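You operate a simulated robot arm through the tools that you are given. There is no shell and no other tool.

You are at the controls of a simulated robot arm. One attempt, no reset.

JOB
Leak-test the blue roll-on: tilt it in the tester for at least 10 seconds.
Fine: the tester is on the pull-out shelf; bring the cradle upright again, stand the bottle back and push the shelf in. Set down upright: what you pick out.

Only the result counts: the job must be done as asked and must still hold three seconds after the hand-in. Knocking over, shifting, dropping, spilling or breaking anything else fails it.

ROBOT AND FRAMES
A 6-joint arm with a two-finger gripper, fixed in place. Base frame: the origin is on the floor under the middle of its stand, x ahead of it, y to its left, z up. Lengths are in mm, angles in rad, forces in N, time in s.
It reaches about 1572 mm from its shoulder. Its first joint turns from -2.897 to 2.897 rad. Payload 2.45 kg.
The TCP is the grasp point between the finger pads, 20 mm short of the fingertips. In the tool frame z runs along the fingers and y along their closing line. The gripper opens to 140 mm; its body begins 168 mm behind the TCP.
Orientation is that of the tool frame in the base frame, as a unit quaternion [x, y, z, w]. With the fingers straight down and closing along the base's y, the tool's x points along the base's -x, its y along +y and its z along -z.

CONTROLS
- The arm moves only by the tool move_arm. Its argument "increments" is text: rows parted by semicolons, each of 7 numbers parted by spaces: the shift along the base's x, y, z in units of 25 mm (1.0 is 25 mm), then the turn, a rotation vector about the base's x, y, z in units of 4 degrees (1.0 is 4 degrees), then the opening in per cent of the stroke, from 0 (shut) to 100 (fully open). In form: dx dy dz wx wy wz jaw; .... A call has 1 to 20 rows; each row shifts and turns the commanded pose from where the row before left it. A call with a number of a shift or a turn outside -1 to 1 is refused whole. Rows are played at 5 a second. More than 50 mm and 0.15 rad between two rows, or a gripper value outside its range, and nothing of the call is played. A pose out of reach is approached as far as the arm can. The call stops where the force on the tool passes 90 N (or 10 N more than at its start, if that is more) or the arm is blocked; 0.2 s more then pass. Each finger travels about 45 mm/s and halts on what it meets, pressing with about 44 N; the grip force reading is that of the motor and also rises with nothing between the fingers. The clock runs only during rows and for 0.2 s after the last one: add rows that do not move to give the fingers time. It gives the time, the measured TCP pose, the force on the tool (base axes), the opening and the grip force at its end, in the units of the frame above (readings bear some noise), with the torque about the TCP (base axes, N m) and any sound that the robot's microphone picked up.
- Cameras (640 x 400 px; columns grow to the right, rows downward): "scene" is fixed at [220.5, -650.7, 1346.6]; the picture's right is [0.94, -0.34, 0.00], its down [-0.09, -0.25, -0.97] and it looks along [0.33, 0.91, -0.26] (base axes); focal length 332 px, centre (320, 200). "wrist" rides on the gripper at [78, 11, -209] in the tool frame; the picture's right is [-0.14, 0.99, 0.00], its down [-0.92, -0.13, -0.37] and it looks along [-0.37, -0.05, 0.93] (tool axes); focal length 280 px, centre (320, 200). There is no depth. A picture from a camera that has moved, and an enlarged one, comes with that camera's place and axes in the base frame and with its lens.
- capture(camera): a new picture of that camera. The clock stands still meanwhile.
- enlarge(camera, box): a new picture of the part [left, top, right, bottom] of that camera's present view, enlarged. The clock stands still meanwhile.
- sign_off(): hands the job in; it is judged then, once.

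Nothing tells you positions but the pictures and the camera data. Unless the task says otherwise, let go and move clear before handing in.

The tools are called after "Emit:" as name(argument=value, ...) on one line, values as JSON. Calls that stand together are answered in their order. move_arm: Moves the arm, as the interface text tells. Its arguments: {"type":"object","properties":{"increments":{"type":"string"}},"required":["increments"]} The other tools are called the same way: capture (camera) takes a picture; enlarge (camera, box) takes an enlarged picture of a part of a camera's view; sign_off () hands the job in.

At the start:

```text
time: 0.0
tool_pos: [563.0, 591.6, 1192.6]
orientation: [-0.001, 1.0, 0.001, 0.0]
ft_force: [0.1, -0.7, -0.2]
torque: [0.04, -0.01, -0.02]
gripper_width: 140.3
grasp_force: 0.1
```

scene: 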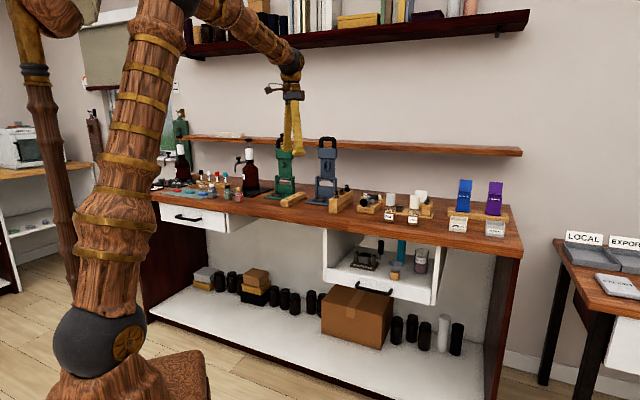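
wrist: 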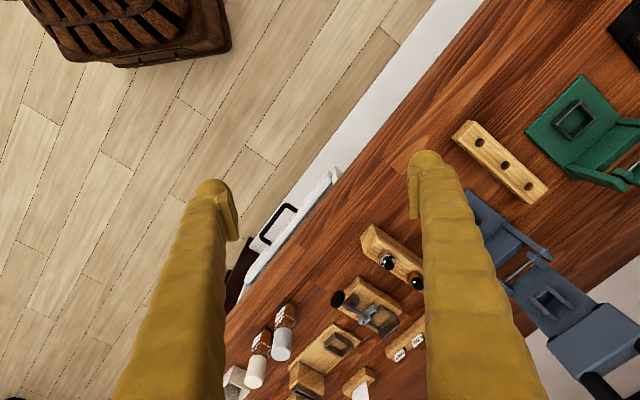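

I see a workbench with a drawer/pull-out shelf under the bench top at right and bottles on it. I will look closer at the shelf and bench before moving.

Emit:
enlarge(camera="scene", box=[310, 220, 460, 314])

Emit:
enlarge(camera="scene", box=[310, 160, 530, 297])

Emit:
enlarge(camera="scene", box=[140, 130, 340, 255])

```text
4.26 times, centred on (385, 267) of scene
camera zoom: at [220.5, -650.7, 1346.6], right [0.94, -0.34, 0.0], down [-0.09, -0.25, -0.97], along [0.33, 0.91, -0.26], focal length 1413 px, centre (43, -85)
```

zoom: 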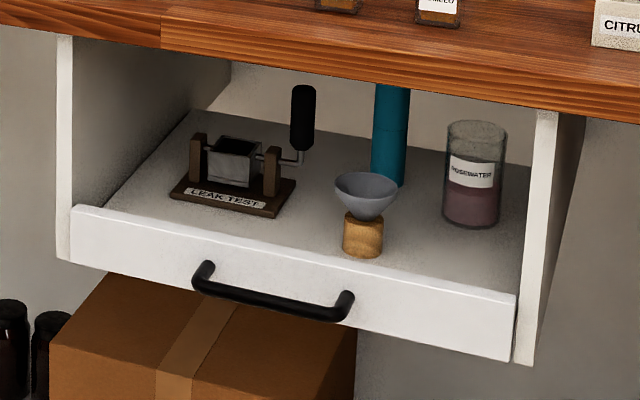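

```text
2.91 times, centred on (420, 228) of scene
camera zoom: at [220.5, -650.7, 1346.6], right [0.94, -0.34, 0.0], down [-0.09, -0.25, -0.97], along [0.33, 0.91, -0.26], focal length 966 px, centre (29, 117)
```

zoom: 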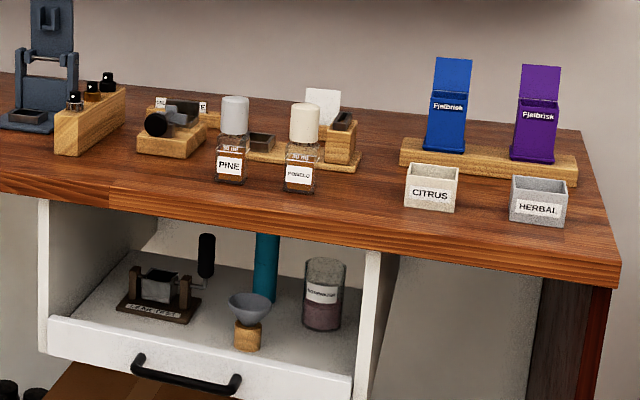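

```text
3.20 times, centred on (240, 192) of scene
camera zoom: at [220.5, -650.7, 1346.6], right [0.94, -0.34, 0.0], down [-0.09, -0.25, -0.97], along [0.33, 0.91, -0.26], focal length 1062 px, centre (576, 224)
```

zoom: 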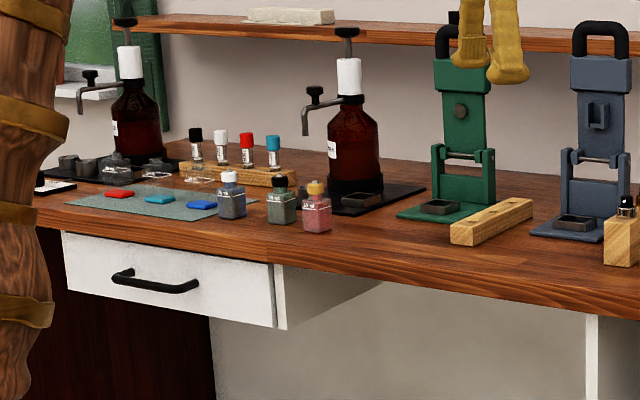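

The tester sits on the pull-out shelf; candidate roll-on bottles stand in a rack to the left. I'll zoom further to identify which is the blue roll-on.

Emit:
enlarge(camera="scene", box=[190, 160, 250, 198])

Emit:
enlarge(camera="scene", box=[320, 180, 380, 218])

Emit:
enlarge(camera="scene", box=[340, 235, 400, 273])

Emit:
enlarge(camera="wrist", box=[300, 200, 460, 300])

Emit:
enlarge(camera="wrist", box=[220, 150, 380, 250])

```text
10.53 times, centred on (220, 179) of scene
camera zoom: at [220.5, -650.7, 1346.6], right [0.94, -0.34, 0.0], down [-0.09, -0.25, -0.97], along [0.33, 0.91, -0.26], focal length 3494 px, centre (1373, 421)
```

zoom: 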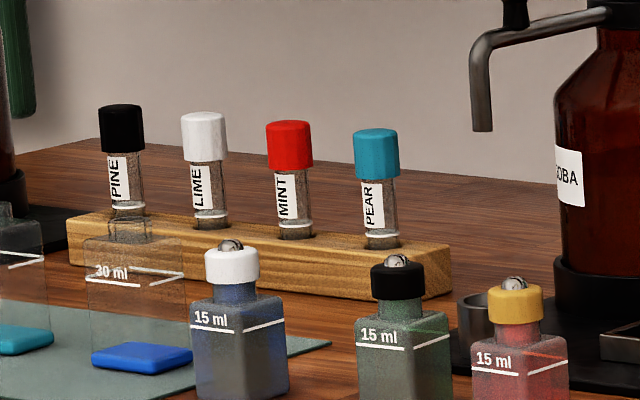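

```text
10.53 times, centred on (350, 199) of scene
camera zoom: at [220.5, -650.7, 1346.6], right [0.94, -0.34, 0.0], down [-0.09, -0.25, -0.97], along [0.33, 0.91, -0.26], focal length 3494 px, centre (4, 210)
```

zoom: 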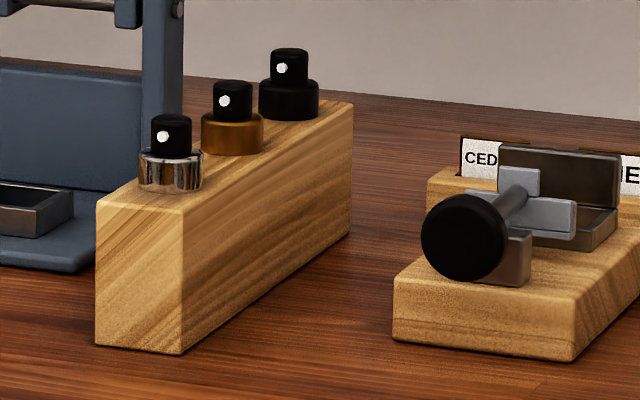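

```text
10.53 times, centred on (370, 254) of scene
camera zoom: at [220.5, -650.7, 1346.6], right [0.94, -0.34, 0.0], down [-0.09, -0.25, -0.97], along [0.33, 0.91, -0.26], focal length 3494 px, centre (-206, -368)
```

zoom: 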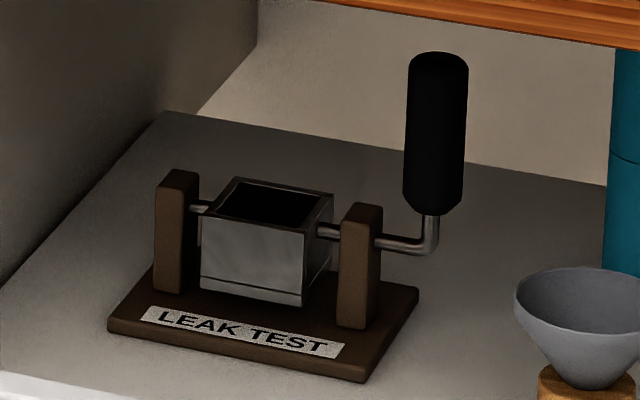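

```text
4.00 times, centred on (380, 250) of wrist
camera zoom: at [485.2, 601.9, 1400.4], right [0.14, 0.99, 0.0], down [0.92, -0.13, 0.37], along [0.37, -0.05, -0.93], focal length 1122 px, centre (80, 0)
```

zoom: 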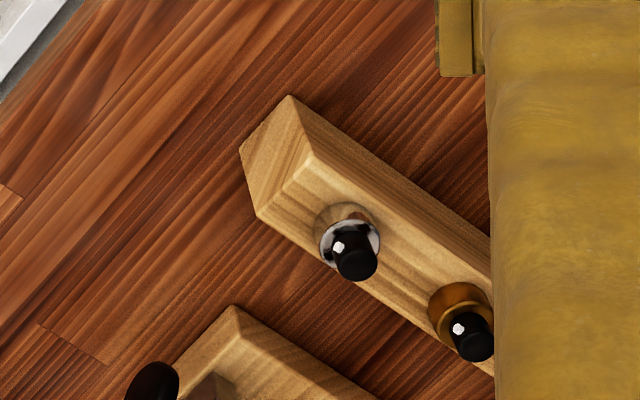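

```text
4.00 times, centred on (300, 200) of wrist
camera zoom: at [485.2, 601.9, 1400.4], right [0.14, 0.99, 0.0], down [0.92, -0.13, 0.37], along [0.37, -0.05, -0.93], focal length 1122 px, centre (400, 200)
```

zoom: 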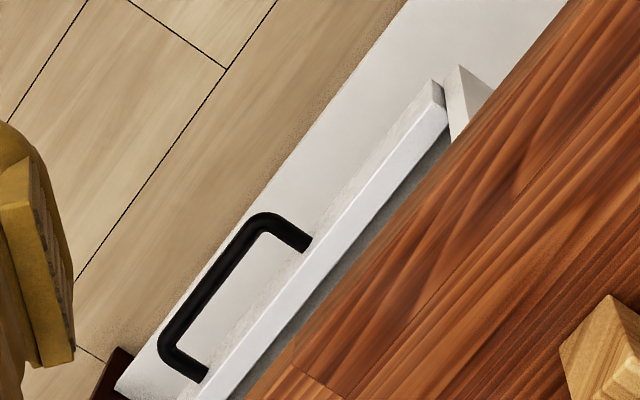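

The blue-glass 15 ml bottle with the white collar and ball top, left end of the row of three, looks like the blue roll-on. The bench front runs at about 45° in the base frame. I'll swing the wrist camera in front of those bottles, keeping clear of the bench, to measure them.

Emit:
move_arm(increments="-0.85 0.955 0 0 0 1 100; -0.85 0.955 0 0 0 1 100; -0.85 0.955 0 0 0 1 100; -0.85 0.955 0 0 0 1 100; -0.85 0.955 0 0 0 1 100; -0.85 0.955 0 0 0 1 100; -0.85 0.955 0 0 0 1 100; -0.85 0.955 0 0 0 1 100; -0.85 0.955 0 0 0 1 100; -0.85 0.955 0 0 0 1 100; -0.85 0.955 0 0 0 1 100; -0.85 0.955 0 0 0 0.25 100; -0.85 0.955 0 0 0 0 100; -0.85 0.955 0 0 0 0 100; -0.85 0.955 0 0 0 0 100; -0.85 0.955 0 0 0 0 100; -0.85 0.955 0 0 0 0 100; -0.85 0.955 0 0 0 0 100")

Emit:
capture(camera="wrist")

Emit:
capture(camera="scene")

```text
time: 3.8
tool_pos: [181.3, 1021.7, 1194.5]
orientation: [-0.382, 0.924, 0.001, -0.001]
ft_force: [1.0, 0.0, 0.1]
torque: [0.06, 0.01, 0.03]
gripper_width: 139.8
grasp_force: 0.0
```

```text
taken
camera wrist: at [118.6, 973.5, 1401.6], right [-0.6, 0.8, 0.0], down [0.74, 0.56, 0.37], along [0.29, 0.22, -0.93], focal length 280 px, centre (320, 200)
```

wrist: 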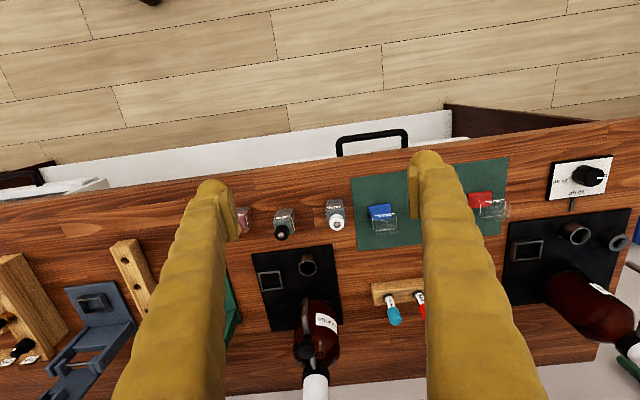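

```text
taken
```

scene: 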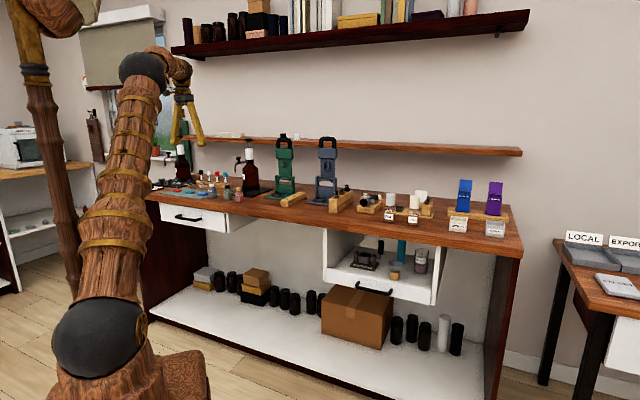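

The three roll-ons stand between the fingers in the wrist view (red, green, blue from left to right). I'll zoom in for details.

Emit:
enlarge(camera="wrist", box=[220, 150, 420, 275])

Emit:
enlarge(camera="wrist", box=[290, 185, 386, 245])

Emit:
enlarge(camera="scene", box=[190, 170, 254, 210])

Emit:
enlarge(camera="scene", box=[146, 170, 242, 230])

```text
3.20 times, centred on (320, 212) of wrist
camera zoom: at [118.6, 973.5, 1401.6], right [-0.6, 0.8, 0.0], down [0.74, 0.56, 0.37], along [0.29, 0.22, -0.93], focal length 897 px, centre (320, 160)
```

zoom: 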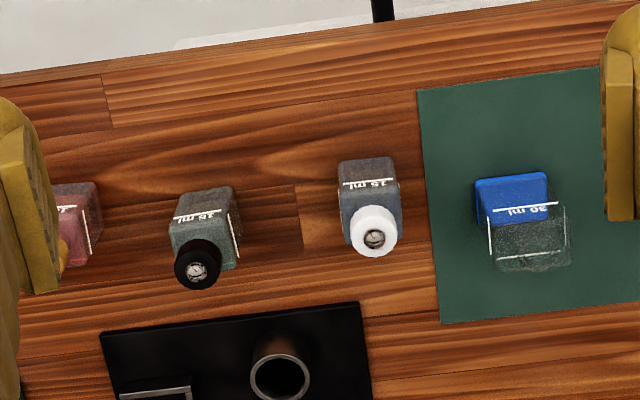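

```text
6.67 times, centred on (338, 215) of wrist
camera zoom: at [118.6, 973.5, 1401.6], right [-0.6, 0.8, 0.0], down [0.74, 0.56, 0.37], along [0.29, 0.22, -0.93], focal length 1869 px, centre (200, 100)
```

zoom: 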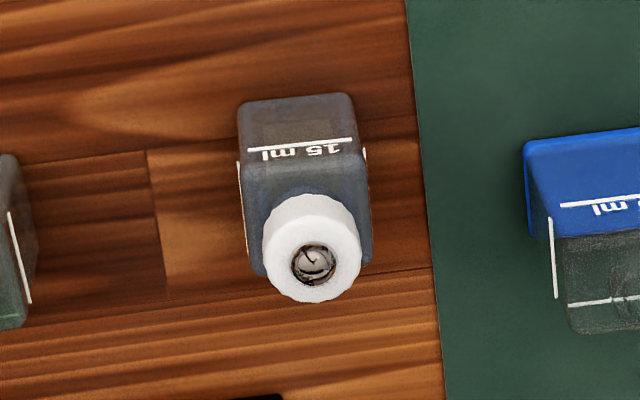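

```text
10.00 times, centred on (222, 190) of scene
camera zoom: at [220.5, -650.7, 1346.6], right [0.94, -0.34, 0.0], down [-0.09, -0.25, -0.97], along [0.33, 0.91, -0.26], focal length 3320 px, centre (1300, 300)
```

zoom: 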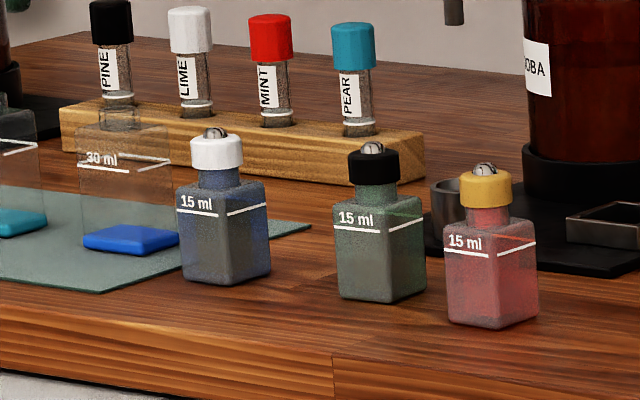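

```text
6.67 times, centred on (194, 200) of scene
camera zoom: at [220.5, -650.7, 1346.6], right [0.94, -0.34, 0.0], down [-0.09, -0.25, -0.97], along [0.33, 0.91, -0.26], focal length 2213 px, centre (1160, 200)
```

zoom: 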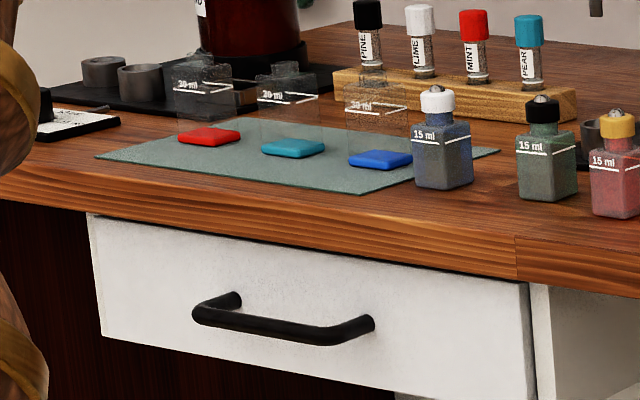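

The blue roll-on stands near (262, 1117), about 80 mm tall; the shelf handle is near (840, 411, 630) and the shelf seems to be pushed in with the tester deep under the bench. Next I'll go in front of the shelf, lower and tilted, to look inside it.

Emit:
move_arm(increments="0.8 -1 0 0 0 0 100; 0.8 -1 0 0 0 0 100; 0.8 -1 0 0 0 0 100; 0.8 -1 0 0 0 0 100; 0.8 -1 0 0 0 0 100; 0.8 -1 0 0 0 0 100; 0.8 -1 0 0 0 0 100; 0.8 -1 0 0 0 0 100; 0.8 -1 0 0 0 0 100; 0.8 -1 0 0.707 -0.707 0 100; 0.8 -1 0 0.707 -0.707 0 100; 0.8 -1 0 0.707 -0.707 0 100; 0.8 -1 0 0.707 -0.707 0 100; 0.8 -1 0 0.707 -0.707 0 100; 0.8 -1 0 0.707 -0.707 0 100; 0.8 -1 0 0.707 -0.707 0 100; 0.8 -1 0 0.707 -0.707 0 100; 0.8 -1 0 0.707 -0.707 0 100; 0.8 -1 0 0.707 -0.707 0 100; 0.8 -1 0 0.707 -0.707 0 100")

Emit:
move_arm(increments="0.8 -1 0 0 0 0 100; 0.8 -1 0 0 0 0 100; 0.8 -1 0 0 0 0 100; 0.8 -1 0 0 0 0 100; 0.8 -1 0 0 0 0 100; 0 0 -1 0 0 0 100; 0 0 -1 0 0 0 100; 0 0 -1 0 0 0 100; 0 0 -1 0 0 0 100; 0 0 -1 0 0 0 100; 0 0 -1 0 0 0 100; 0 0 -1 0 0 0 100; 0 0 -1 0 0 0 100; 0 0 -1 0 0 0 100; 0 0 -1 0 0 0 100; 0 0 -1 0 0 0 100; 0 0 -1 0 0 0 100; 0 0 -1 0 0 0 100")

Emit:
capture(camera="wrist")

Emit:
capture(camera="scene")

```text
time: 8.0
tool_pos: [581.8, 520.9, 1193.9]
orientation: [-0.354, 0.857, 0.143, 0.346]
ft_force: [-1.9, 0.5, 0.1]
torque: [0.0, -0.02, -0.02]
gripper_width: 139.9
grasp_force: 0.1
```

```text
time: 11.8
tool_pos: [681.8, 398.2, 867.6]
orientation: [-0.355, 0.856, 0.144, 0.347]
ft_force: [-0.7, 0.0, -0.1]
torque: [0.02, 0.0, 0.02]
gripper_width: 140.0
grasp_force: 0.0
```

```text
taken
camera wrist: at [531.5, 262.2, 962.7], right [-0.63, 0.77, 0.1], down [0.38, 0.2, 0.91], along [0.68, 0.61, -0.41], focal length 280 px, centre (320, 200)
```

wrist: 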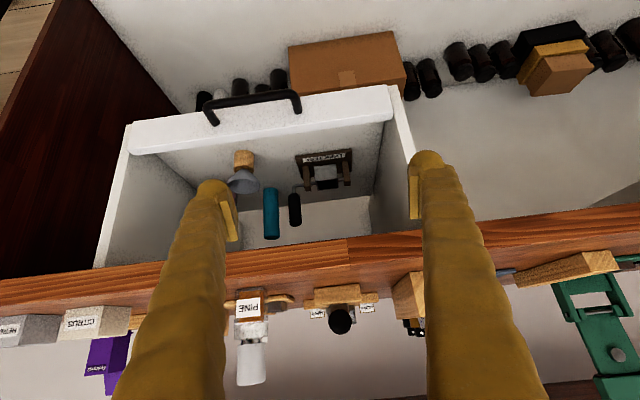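

```text
taken
```

scene: 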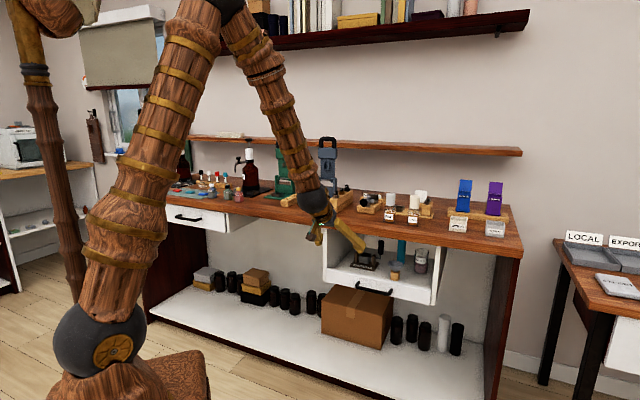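

The view is upside down but looks straight into the shelf: tester at left (right in the picture), then funnel, teal cylinder and rosewater jar. I'll zoom in.

Emit:
enlarge(camera="wrist", box=[270, 130, 382, 200])

Emit:
enlarge(camera="wrist", box=[100, 75, 420, 275])

Emit:
enlarge(camera="scene", box=[300, 180, 396, 240])

```text
5.71 times, centred on (326, 165) of wrist
camera zoom: at [531.5, 262.2, 962.7], right [-0.63, 0.77, 0.1], down [0.38, 0.2, 0.91], along [0.68, 0.61, -0.41], focal length 1602 px, centre (286, 400)
```

zoom: 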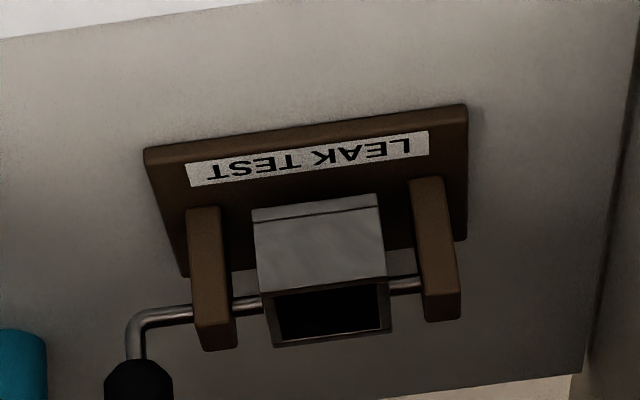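

```text
2.00 times, centred on (260, 175) of wrist
camera zoom: at [531.5, 262.2, 962.7], right [-0.63, 0.77, 0.1], down [0.38, 0.2, 0.91], along [0.68, 0.61, -0.41], focal length 561 px, centre (440, 250)
```

zoom: 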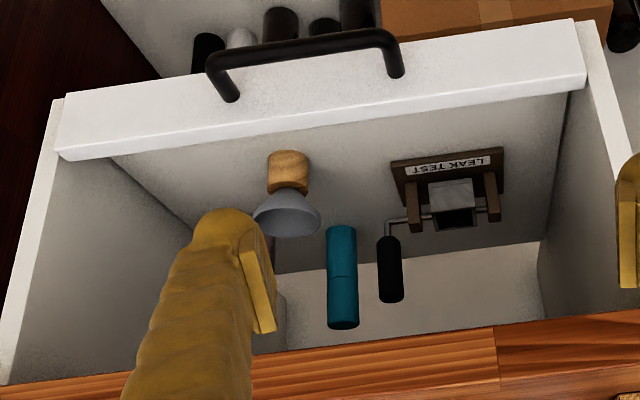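

```text
6.67 times, centred on (348, 210) of scene
camera zoom: at [220.5, -650.7, 1346.6], right [0.94, -0.34, 0.0], down [-0.09, -0.25, -0.97], along [0.33, 0.91, -0.26], focal length 2213 px, centre (133, 133)
```

zoom: 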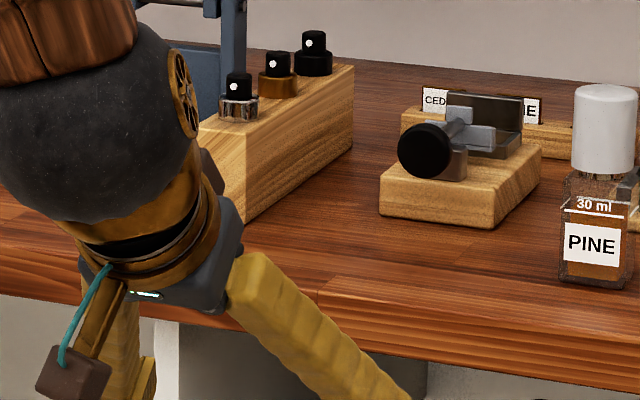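

The shelf is closed: handle bar is centred at about (839, 412, 632), 138 mm long, about 34 mm in front of the panel; the cradle mouth is near (903, 620, 698), under the bench. I'll turn the gripper horizontal with the fingers closing vertically, to take the bar from the front.

Emit:
move_arm(increments="0.3 -0.2 -1 1 -1 0 100; 0.3 -0.2 -1 1 -1 0 100; 0.3 -0.2 -1 1 -1 0 100; 0.3 -0.2 -1 1 -1 0 100; 0.3 -0.2 -1 1 -1 0 100; 0.3 -0.2 -1 1 -1 0 100; 0.3 -0.2 -1 1 -1 0 100; 0.3 -0.2 -1 1 -1 0 100; 0.1 -0.07 0 -1 -1 0 100; 0.1 -0.07 0 -1 -1 0 100; 0.1 -0.07 0 -1 -1 0 100; 0.1 -0.07 0 -1 -1 0 100; 0.1 -0.07 0 -1 -1 0 100; 0.1 -0.07 0 -1 -1 0 100; 0.1 -0.07 0 -1 -1 0 100; 0.1 -0.07 0 -1 -1 0 100; 0.1 -0.07 0 -1 -1 0 100; 0.1 -0.07 0 -1 -1 0 100; 0.1 -0.07 0 -1 -1 0 100; 0.1 -0.07 0 -1 -1 0 100")

Emit:
capture(camera="scene")

```text
time: 16.0
tool_pos: [883.7, 372.1, 797.1]
orientation: [-0.283, 0.675, 0.302, 0.611]
ft_force: [0.1, -1.0, 0.0]
torque: [-0.02, -0.02, 0.0]
gripper_width: 140.0
grasp_force: 0.1
out of reach, approached as far as the arm can: row 3, 4, 5, 6, 7, 8, 9, 10, 11, 12, 13, 14, 15, 16, 17, 18, 19, 20
```

```text
taken
```

scene: 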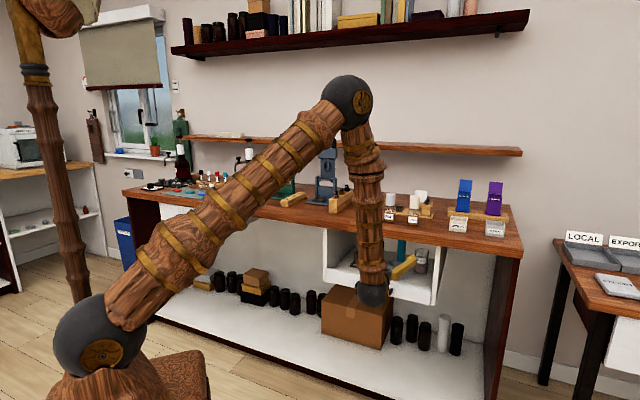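

The arm hit a joint limit and ended off the commanded pose, with the fingers hovering horizontally in front of the shelf opening, touching nothing. I'll make one small step to learn which pose the commands now build on.

Emit:
move_arm(increments="0 0 0.1 0 0 0 100")

Emit:
capture(camera="wrist")

```text
time: 16.4
tool_pos: [884.7, 371.1, 799.7]
orientation: [-0.283, 0.675, 0.302, 0.611]
ft_force: [-0.3, -1.2, -0.2]
torque: [-0.03, -0.02, 0.01]
gripper_width: 139.9
grasp_force: 0.1
```

```text
taken
camera wrist: at [732.3, 219.8, 737.0], right [-0.73, 0.65, 0.2], down [-0.06, -0.35, 0.94], along [0.68, 0.67, 0.29], focal length 280 px, centre (320, 200)
```

wrist: 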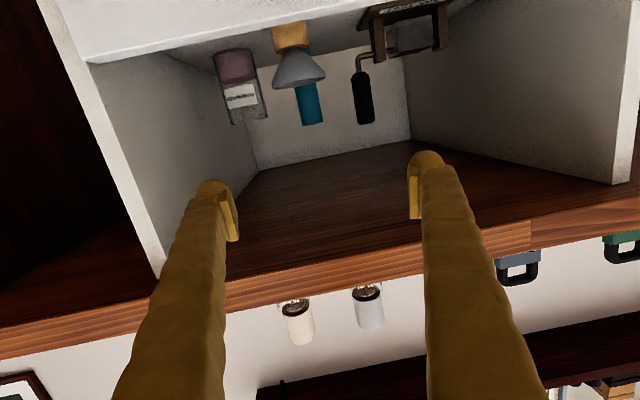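

Commands build on the actual pose, good. I'll check the finger dimensions before deciding how to take the handle.

Emit:
enlarge(camera="wrist", box=[180, 150, 276, 210])

Emit:
enlarge(camera="scene", box=[320, 220, 448, 300])

Emit:
enlarge(camera="wrist", box=[200, 0, 472, 170])

```text
6.67 times, centred on (228, 180) of wrist
camera zoom: at [732.3, 219.8, 737.0], right [-0.73, 0.65, 0.2], down [-0.06, -0.35, 0.94], along [0.68, 0.67, 0.29], focal length 1869 px, centre (933, 333)
```

zoom: 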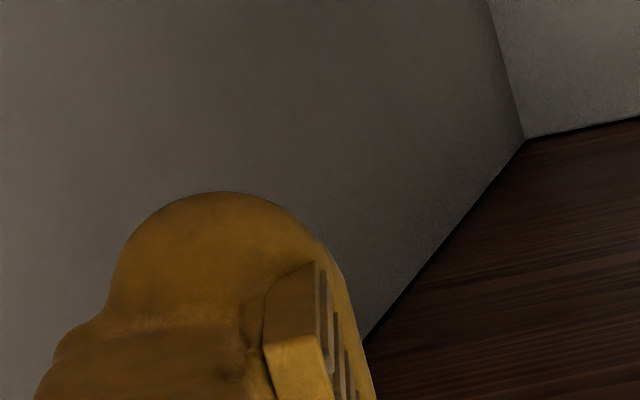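

```text
5.00 times, centred on (384, 260) of scene
camera zoom: at [220.5, -650.7, 1346.6], right [0.94, -0.34, 0.0], down [-0.09, -0.25, -0.97], along [0.33, 0.91, -0.26], focal length 1660 px, centre (0, -100)
```

zoom: 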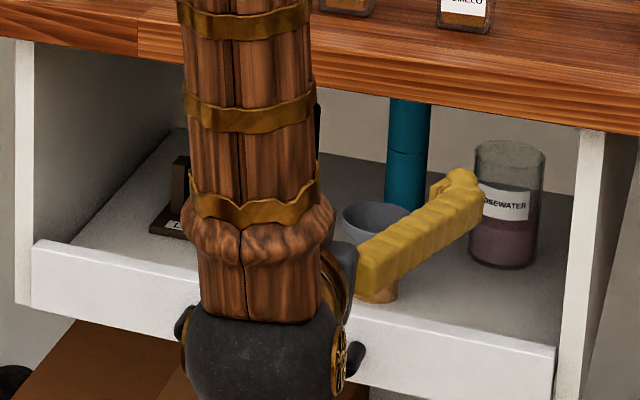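

```text
2.35 times, centred on (336, 85) of wrist
camera zoom: at [732.3, 219.8, 737.0], right [-0.73, 0.65, 0.2], down [-0.06, -0.35, 0.94], along [0.68, 0.67, 0.29], focal length 660 px, centre (282, 471)
```

zoom: 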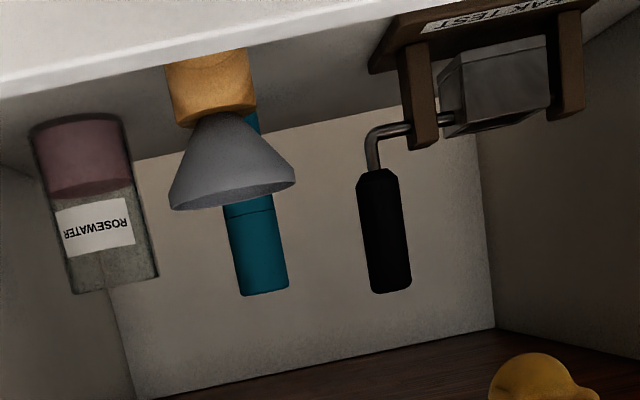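

The fingers are about 30 mm thick, too thick to fit vertically behind the bar, so I plan to hook the shelf's front lip from inside with the gripper tilted 45° instead. First I back out from under the bench edge and tilt back to 45° to measure the lip and the shelf floor.

Emit:
move_arm(increments="-0.6 -0.4 0.2 -1 1 0 100; -0.6 -0.4 0.2 -1 1 0 100; -0.6 -0.4 0.2 -1 1 0 100; -0.6 -0.4 0.2 -1 1 0 100; -0.6 -0.4 0.2 -1 1 0 100; -0.6 -0.4 0.2 -1 1 0 100; -0.6 -0.4 0 -1 1 0 100")

Emit:
capture(camera="wrist")

Emit:
enlarge(camera="wrist", box=[100, 30, 420, 230])

```text
time: 18.0
tool_pos: [780.1, 302.2, 830.4]
orientation: [-0.34, 0.854, 0.189, 0.346]
ft_force: [-1.0, 0.0, 0.1]
torque: [0.0, -0.04, -0.05]
gripper_width: 140.2
grasp_force: 0.2
```

```text
taken
camera wrist: at [633.7, 156.4, 918.2], right [-0.63, 0.75, 0.19], down [0.41, 0.12, 0.9], along [0.66, 0.65, -0.38], focal length 280 px, centre (320, 200)
```

wrist: 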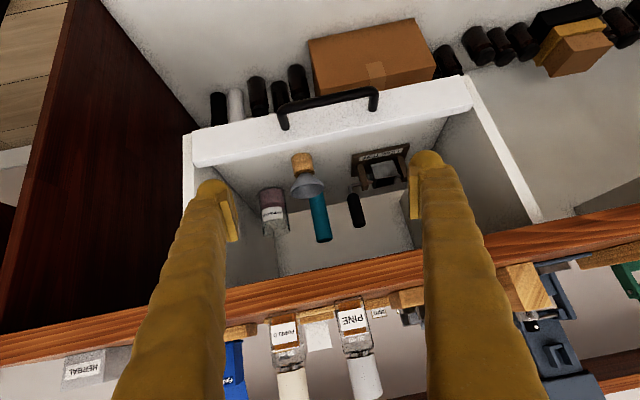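

```text
2.00 times, centred on (260, 130) of wrist
camera zoom: at [633.7, 156.4, 918.2], right [-0.63, 0.75, 0.19], down [0.41, 0.12, 0.9], along [0.66, 0.65, -0.38], focal length 561 px, centre (440, 340)
```

zoom: 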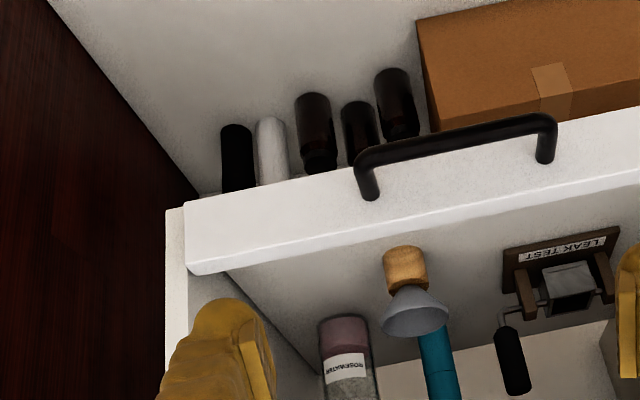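

The lip top is at z ≈ 661, its back face at d ≈ 930 (d = distance along the bench normal), and the shelf floor is at z ≈ 630. I'll level the tool roll, shut the fingers and line up in front of the middle of the shelf opening.

Emit:
move_arm(increments="0.246 0.5 -0.365 -0.55 -0.34 -0.065 0; 0.246 0.5 -0.365 -0.55 -0.34 -0.065 0; 0.246 0.5 -0.365 0 0 0 0; 0.246 0.5 -0.365 0 0 0 0; 0.246 0.5 -0.365 0 0 0 0; 0.246 0.5 -0.365 0 0 0 0; 0.246 0.5 -0.365 0 0 0 0; 0.246 0.5 -0.365 0 0 0 0; 0 0 0 0 0 0 0; 0 0 0 0 0 0 0")

Emit:
capture(camera="wrist")

Emit:
enlarge(camera="scene", box=[300, 190, 460, 290])

```text
time: 20.2
tool_pos: [827.9, 402.5, 758.0]
orientation: [-0.353, 0.854, 0.146, 0.353]
ft_force: [0.7, -0.2, 0.5]
torque: [0.01, -0.01, 0.02]
gripper_width: 0.0
grasp_force: 29.4
```

```text
taken
camera wrist: at [677.8, 265.2, 848.8], right [-0.63, 0.77, 0.1], down [0.37, 0.19, 0.91], along [0.68, 0.61, -0.4], focal length 280 px, centre (320, 200)
```

wrist: 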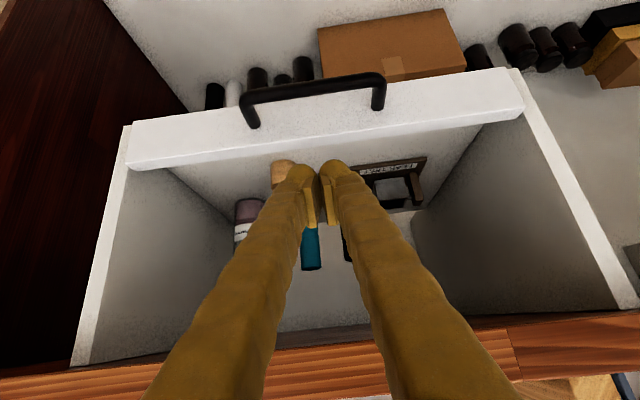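

```text
4.00 times, centred on (380, 240) of scene
camera zoom: at [220.5, -650.7, 1346.6], right [0.94, -0.34, 0.0], down [-0.09, -0.25, -0.97], along [0.33, 0.91, -0.26], focal length 1328 px, centre (80, 40)
```

zoom: 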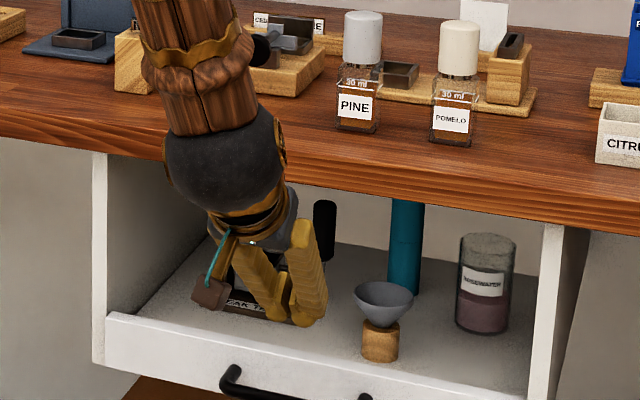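

Lined up with shut fingers pointing over the lip toward the shelf floor. Now I slide in along the finger axis, behind the lip.

Emit:
move_arm(increments="0.471 0.471 -0.667 0 0 0 0; 0.471 0.471 -0.667 0 0 0 0; 0.471 0.471 -0.667 0 0 0 0; 0.471 0.471 -0.667 0 0 0 0; 0.471 0.471 -0.62 0 0 0 0; 0.471 0.471 -0.62 0 0 0 0; 0 0 0 0 0 0 0")

Emit:
capture(camera="wrist")

Emit:
enlarge(camera="scene", box=[300, 190, 460, 290])

```text
time: 21.8
tool_pos: [898.6, 471.9, 660.0]
orientation: [-0.353, 0.854, 0.146, 0.354]
ft_force: [0.4, -1.4, -0.3]
torque: [-0.01, -0.01, 0.02]
gripper_width: 0.1
grasp_force: 29.4
```

```text
taken
camera wrist: at [748.6, 335.7, 751.2], right [-0.63, 0.77, 0.1], down [0.37, 0.19, 0.91], along [0.68, 0.61, -0.4], focal length 280 px, centre (320, 200)
```

wrist: 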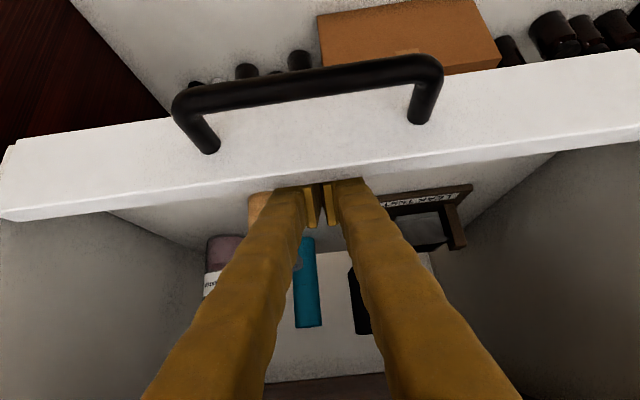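

```text
4.00 times, centred on (380, 240) of scene
camera zoom: at [220.5, -650.7, 1346.6], right [0.94, -0.34, 0.0], down [-0.09, -0.25, -0.97], along [0.33, 0.91, -0.26], focal length 1328 px, centre (80, 40)
```

zoom: 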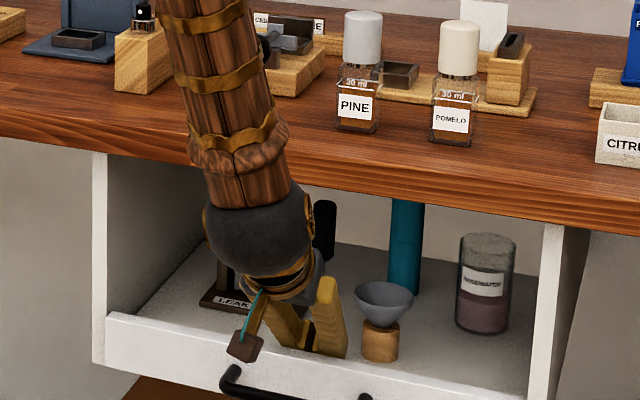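

Fingertips are behind the lip, clear of the funnel stand. Now I pull the shelf gently toward the robot.

Emit:
move_arm(increments="-0.1 -0.1 0 0 0 0 0; -0.15 -0.15 0 0 0 0 0; -0.15 -0.15 0 0 0 0 0; -0.2 -0.2 0 0 0 0 0; -0.2 -0.2 0 0 0 0 0; -0.25 -0.25 0 0 0 0 0; -0.25 -0.25 0 0 0 0 0; -0.25 -0.25 0 0 0 0 0; -0.2 -0.2 0 0 0 0 0; -0.1 -0.1 0 0 0 0 0")

Emit:
capture(camera="wrist")

Emit:
enlarge(camera="scene", box=[300, 190, 460, 290])

```text
time: 24.0
tool_pos: [852.5, 425.4, 660.2]
orientation: [-0.353, 0.854, 0.146, 0.354]
ft_force: [2.5, 0.2, 1.1]
torque: [-0.04, 0.0, 0.04]
gripper_width: 6.0
grasp_force: 29.7
```

```text
taken
camera wrist: at [702.2, 289.2, 750.7], right [-0.63, 0.77, 0.1], down [0.37, 0.19, 0.91], along [0.68, 0.61, -0.4], focal length 280 px, centre (320, 200)
```

wrist: 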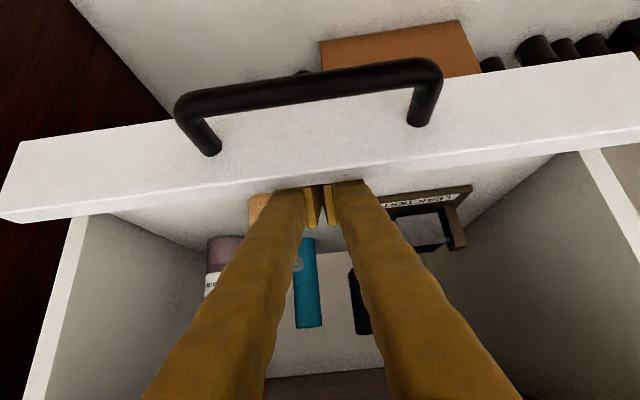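

```text
4.00 times, centred on (380, 240) of scene
camera zoom: at [220.5, -650.7, 1346.6], right [0.94, -0.34, 0.0], down [-0.09, -0.25, -0.97], along [0.33, 0.91, -0.26], focal length 1328 px, centre (80, 40)
```

zoom: 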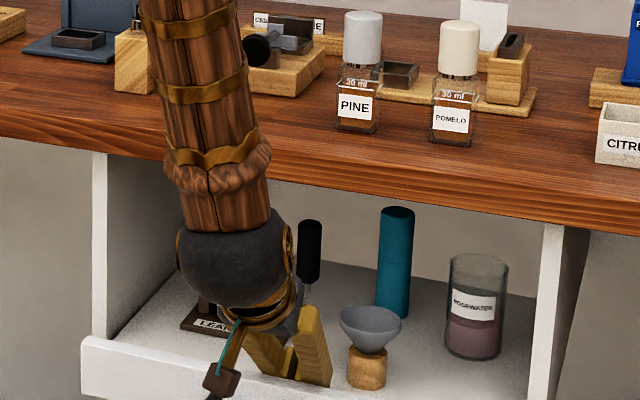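

The shelf follows smoothly and everything on it still stands. I keep pulling slowly.

Emit:
move_arm(increments="-0.1 -0.1 0 0 0 0 0; -0.2 -0.2 0 0 0 0 0; -0.25 -0.25 0 0 0 0 0; -0.3 -0.3 0 0 0 0 0; -0.3 -0.3 0 0 0 0 0; -0.3 -0.3 0 0 0 0 0; -0.3 -0.3 0 0 0 0 0; -0.3 -0.3 0 0 0 0 0; -0.3 -0.3 0 0 0 0 0; -0.3 -0.3 0 0 0 0 0; -0.3 -0.3 0 0 0 0 0; -0.3 -0.3 0 0 0 0 0; -0.3 -0.3 0 0 0 0 0; -0.3 -0.3 0 0 0 0 0; -0.3 -0.3 0 0 0 0 0; -0.2 -0.2 0 0 0 0 0; -0.1 -0.1 0 0 0 0 0")

Emit:
capture(camera="wrist")

Emit:
capture(camera="scene")

```text
time: 27.6
tool_pos: [762.7, 316.1, 680.9]
orientation: [-0.352, 0.855, 0.151, 0.35]
ft_force: [-0.6, -0.7, -0.3]
torque: [0.01, 0.03, -0.01]
gripper_width: 0.4
grasp_force: 29.5
out of reach, approached as far as the arm can: row 12, 13, 14, 15, 16
```

```text
taken
camera wrist: at [613.3, 178.2, 772.7], right [-0.63, 0.77, 0.11], down [0.38, 0.18, 0.91], along [0.68, 0.62, -0.4], focal length 280 px, centre (320, 200)
```

wrist: 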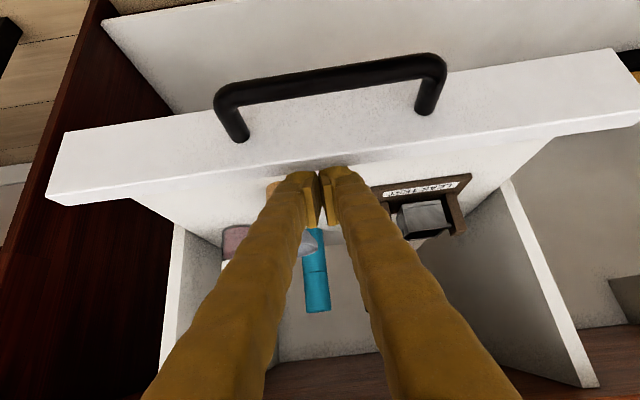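

```text
taken
```

scene: 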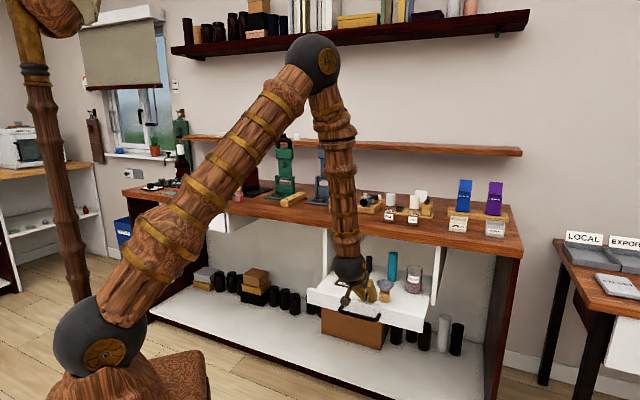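

The arm reached its limit at this tilt with the shelf about 160–190 mm out. I'll lift the fingers out, turn the gripper vertical and take another look.

Emit:
move_arm(increments="0.05 0.05 0.6 0 0 0 0; 0 0 1 0 0 0 0; 0 0 1 0 0 0 0; 0 0 1 0 0 0 0; 0 0 1 0 0 0 0; 0 0 1 0 0 0 0; 0 0 0 -1 1 0 0; 0 0 0 -1 1 0 0; 0 0 0 -1 1 0 0; 0 0 0 -1 1 0 0; 0 0 0 -1 1 0 0; 0 0 0 -1 1 0 0; 0 0 0 -1 1 0 0; 0 0 0 -0.92 0.92 0 0")

Emit:
capture(camera="wrist")

Emit:
capture(camera="scene")

```text
time: 30.6
tool_pos: [763.1, 316.4, 819.1]
orientation: [-0.383, 0.924, 0.0, 0.0]
ft_force: [0.4, -0.2, -0.1]
torque: [-0.02, -0.04, 0.02]
gripper_width: 0.1
grasp_force: 29.5
```

```text
taken
camera wrist: at [699.9, 268.3, 1026.8], right [-0.6, 0.8, 0.0], down [0.74, 0.56, 0.37], along [0.3, 0.22, -0.93], focal length 280 px, centre (320, 200)
```

wrist: 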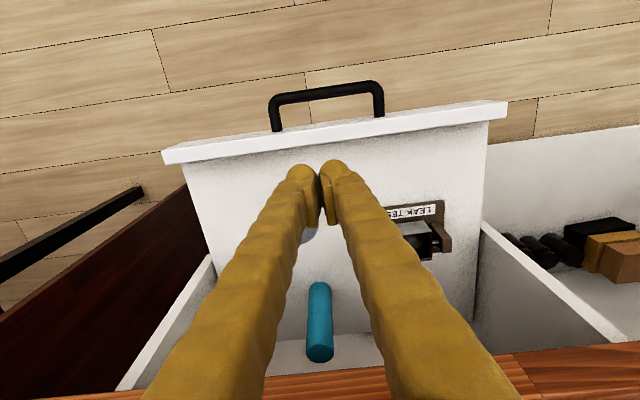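

```text
taken
```

scene: 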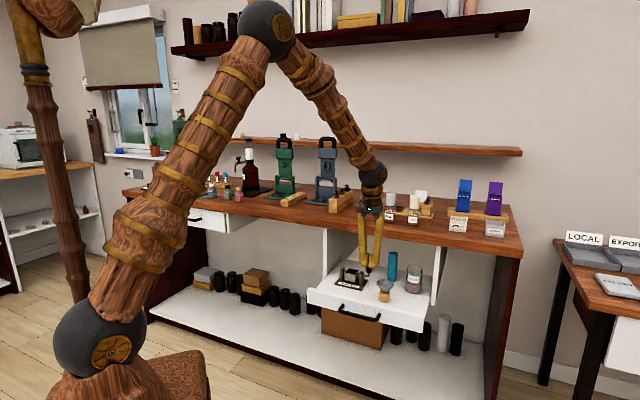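

The shelf is now about 190–200 mm out and stable; the tester is visible beside the fingers. I'll zoom on it and the lip.

Emit:
enlarge(camera="wrist", box=[360, 180, 488, 260])

Emit:
enlarge(camera="wrist", box=[150, 60, 534, 300])

Emit:
enlarge(camera="scene", box=[296, 240, 440, 330])

```text
5.00 times, centred on (424, 220) of wrist
camera zoom: at [699.9, 268.3, 1026.8], right [-0.6, 0.8, 0.0], down [0.74, 0.56, 0.37], along [0.3, 0.22, -0.93], focal length 1402 px, centre (-200, 100)
```

zoom: 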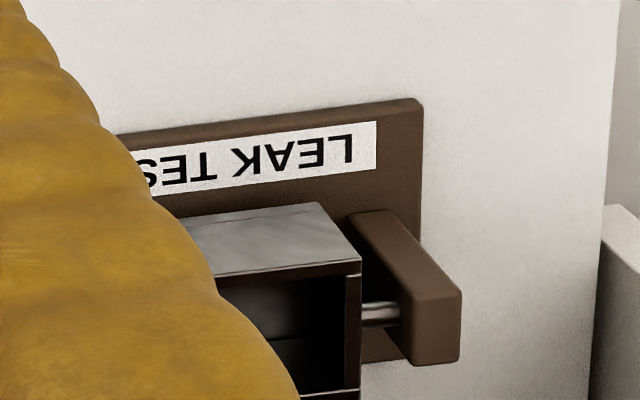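

```text
1.67 times, centred on (342, 180) of wrist
camera zoom: at [699.9, 268.3, 1026.8], right [-0.6, 0.8, 0.0], down [0.74, 0.56, 0.37], along [0.3, 0.22, -0.93], focal length 467 px, centre (283, 233)
```

zoom: 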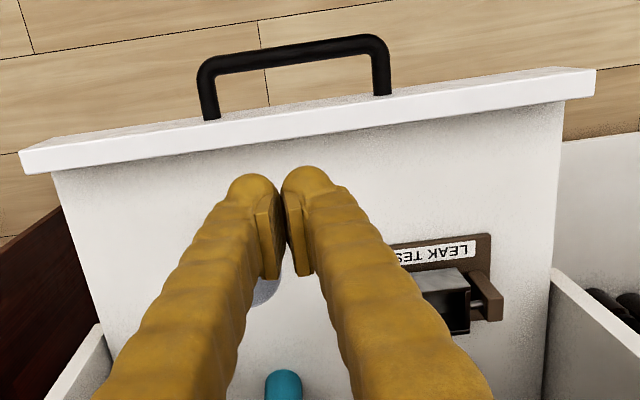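

```text
4.44 times, centred on (368, 285) of scene
camera zoom: at [220.5, -650.7, 1346.6], right [0.94, -0.34, 0.0], down [-0.09, -0.25, -0.97], along [0.33, 0.91, -0.26], focal length 1475 px, centre (107, -178)
```

zoom: 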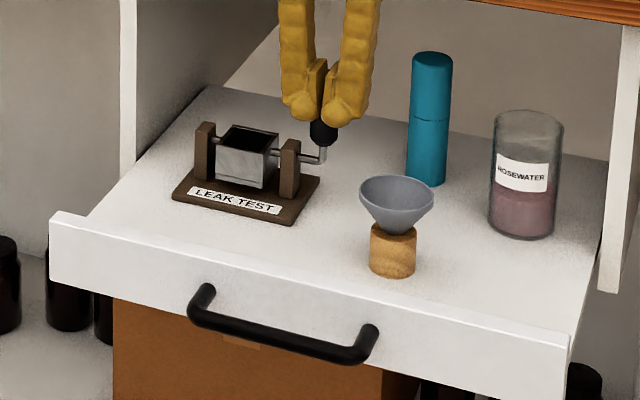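

The tester cradle is now at about d ≈ 910, r ≈ 201 with its mouth at z ≈ 685, so the shelf must come out about 130 mm more. I'll lower the vertical shut fingers behind the lip (back face at d ≈ 751).

Emit:
move_arm(increments="-0.1 0.63 0 0 0 0 0; -0.1 0.63 0 0 0 0 0; 0 0 -0.9 0 0 0 0; 0 0 -0.9 0 0 0 0; 0 0 -0.9 0 0 0 0; 0 0 -0.9 0 0 0 0; 0 0 -0.9 0 0 0 0; 0 0 -0.9 0 0 0 0; 0 0 -0.5 0 0 0 0; 0 0 -0.3 0 0 0 0; 0 0 0 0 0 0 0")

Emit:
capture(camera="wrist")

Emit:
enlarge(camera="scene", box=[296, 220, 440, 310])

```text
time: 33.0
tool_pos: [758.0, 349.0, 663.6]
orientation: [-0.383, 0.924, 0.001, 0.002]
ft_force: [0.4, 1.0, -0.3]
torque: [0.03, 0.02, -0.03]
gripper_width: 0.1
grasp_force: 29.5
```

```text
taken
camera wrist: at [694.8, 299.9, 871.2], right [-0.6, 0.8, 0.0], down [0.74, 0.56, 0.37], along [0.3, 0.23, -0.93], focal length 280 px, centre (320, 200)
```

wrist: 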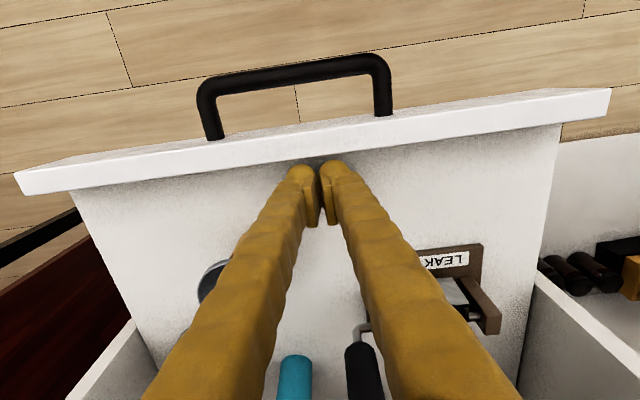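

```text
4.44 times, centred on (368, 265) of scene
camera zoom: at [220.5, -650.7, 1346.6], right [0.94, -0.34, 0.0], down [-0.09, -0.25, -0.97], along [0.33, 0.91, -0.26], focal length 1475 px, centre (107, -89)
```

zoom: 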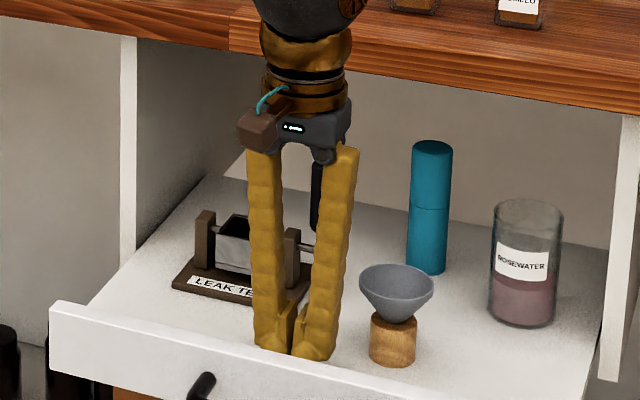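

The fingertips are just behind the lip near the middle. I lower a little more and pull the shelf further out, slowly.

Emit:
move_arm(increments="0 0 -0.15 0 0 0 0; 0 0 -0.1 0 0 0 0; -0.1 -0.1 0 0 0 0 0; -0.15 -0.15 0 0 0 0 0; -0.2 -0.2 0 0 0 0 0; -0.25 -0.25 0 0 0 0 0; -0.3 -0.3 0 0 0 0 0; -0.3 -0.3 0 0 0 0 0; -0.3 -0.3 0 0 0 0 0; -0.3 -0.3 0 0 0 0 0; -0.3 -0.3 0 0 0 0 0; -0.3 -0.3 0 0 0 0 0; -0.3 -0.3 0 0 0 0 0; -0.3 -0.3 0 0 0 0 0; -0.3 -0.3 0 0 0 0 0; -0.2 -0.2 0 0 0 0 0; -0.1 -0.1 0 0 0 0 0; 0 0 0 0 0 0 0")

Emit:
capture(camera="wrist")

Emit:
enlarge(camera="scene", box=[280, 210, 456, 320])

```text
time: 36.8
tool_pos: [665.4, 255.9, 658.1]
orientation: [-0.382, 0.924, 0.001, 0.001]
ft_force: [0.8, -0.3, 0.0]
torque: [0.01, -0.03, 0.02]
gripper_width: 6.3
grasp_force: 29.6
```

```text
taken
camera wrist: at [602.3, 207.2, 865.5], right [-0.6, 0.8, 0.0], down [0.74, 0.56, 0.37], along [0.3, 0.23, -0.93], focal length 280 px, centre (320, 200)
```

wrist: 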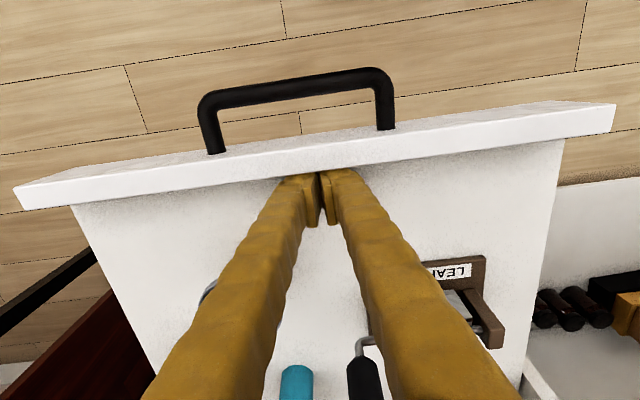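

```text
3.64 times, centred on (368, 265) of scene
camera zoom: at [220.5, -650.7, 1346.6], right [0.94, -0.34, 0.0], down [-0.09, -0.25, -0.97], along [0.33, 0.91, -0.26], focal length 1207 px, centre (146, -36)
```

zoom: 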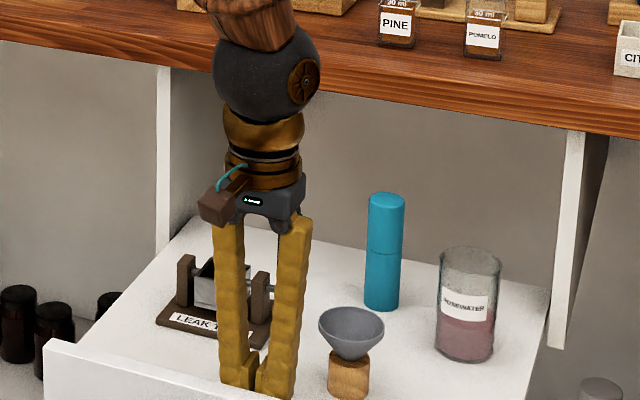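

The shelf came a further ~115 mm and everything on it still stands. I'll lift the fingers out, open them and look straight down at the tester.

Emit:
move_arm(increments="0.1 0.1 0 0 0 0 0; 0.05 0.05 0.5 0 0 0 0; 0 0 1 0 0 0 0; 0 0 1 0 0 0 0; 0 0 1 0 0 0 0; 0 0 1 0 0 0 0; 0 0 1 0 0 0 0; 0 0 1 0 0 0 0; 0 0 1 0 0 0 0; -0.3 0.9 0 0 0 0 100; -0.3 0.9 0 0 0 0 100; -0.3 0.9 0 0 0 0 100; -0.2 0.9 0 0 0 0 100; 0 0 0 0 0 0 100; 0 0 0 0 0 0 100; 0 0 0 0 0 0 100; 0 0 0 0 0 0 100; 0 0 0 0 0 0 100")

Emit:
capture(camera="wrist")

Emit:
capture(camera="scene")

```text
time: 40.6
tool_pos: [642.2, 350.0, 846.2]
orientation: [-0.383, 0.924, 0.001, 0.002]
ft_force: [-0.7, 0.7, -0.7]
torque: [-0.05, 0.02, 0.06]
gripper_width: 140.3
grasp_force: 0.1
```

```text
taken
camera wrist: at [578.1, 300.7, 1053.2], right [-0.6, 0.8, 0.0], down [0.74, 0.56, 0.37], along [0.3, 0.23, -0.93], focal length 280 px, centre (320, 200)
```

wrist: 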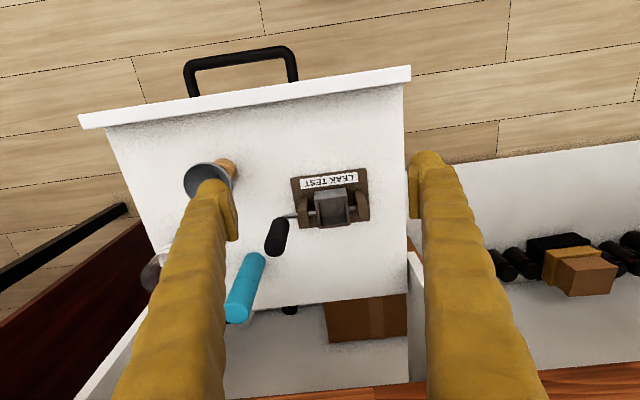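

```text
taken
```

scene: 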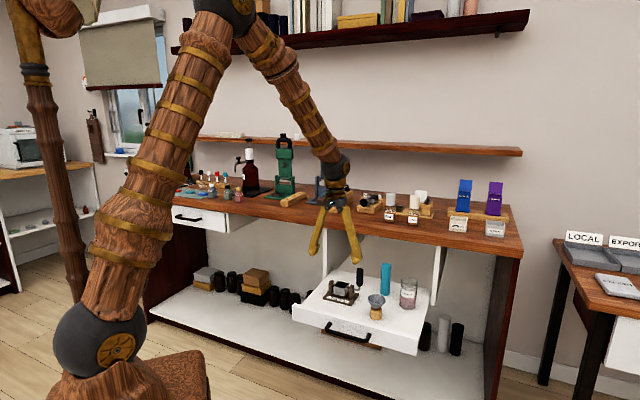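

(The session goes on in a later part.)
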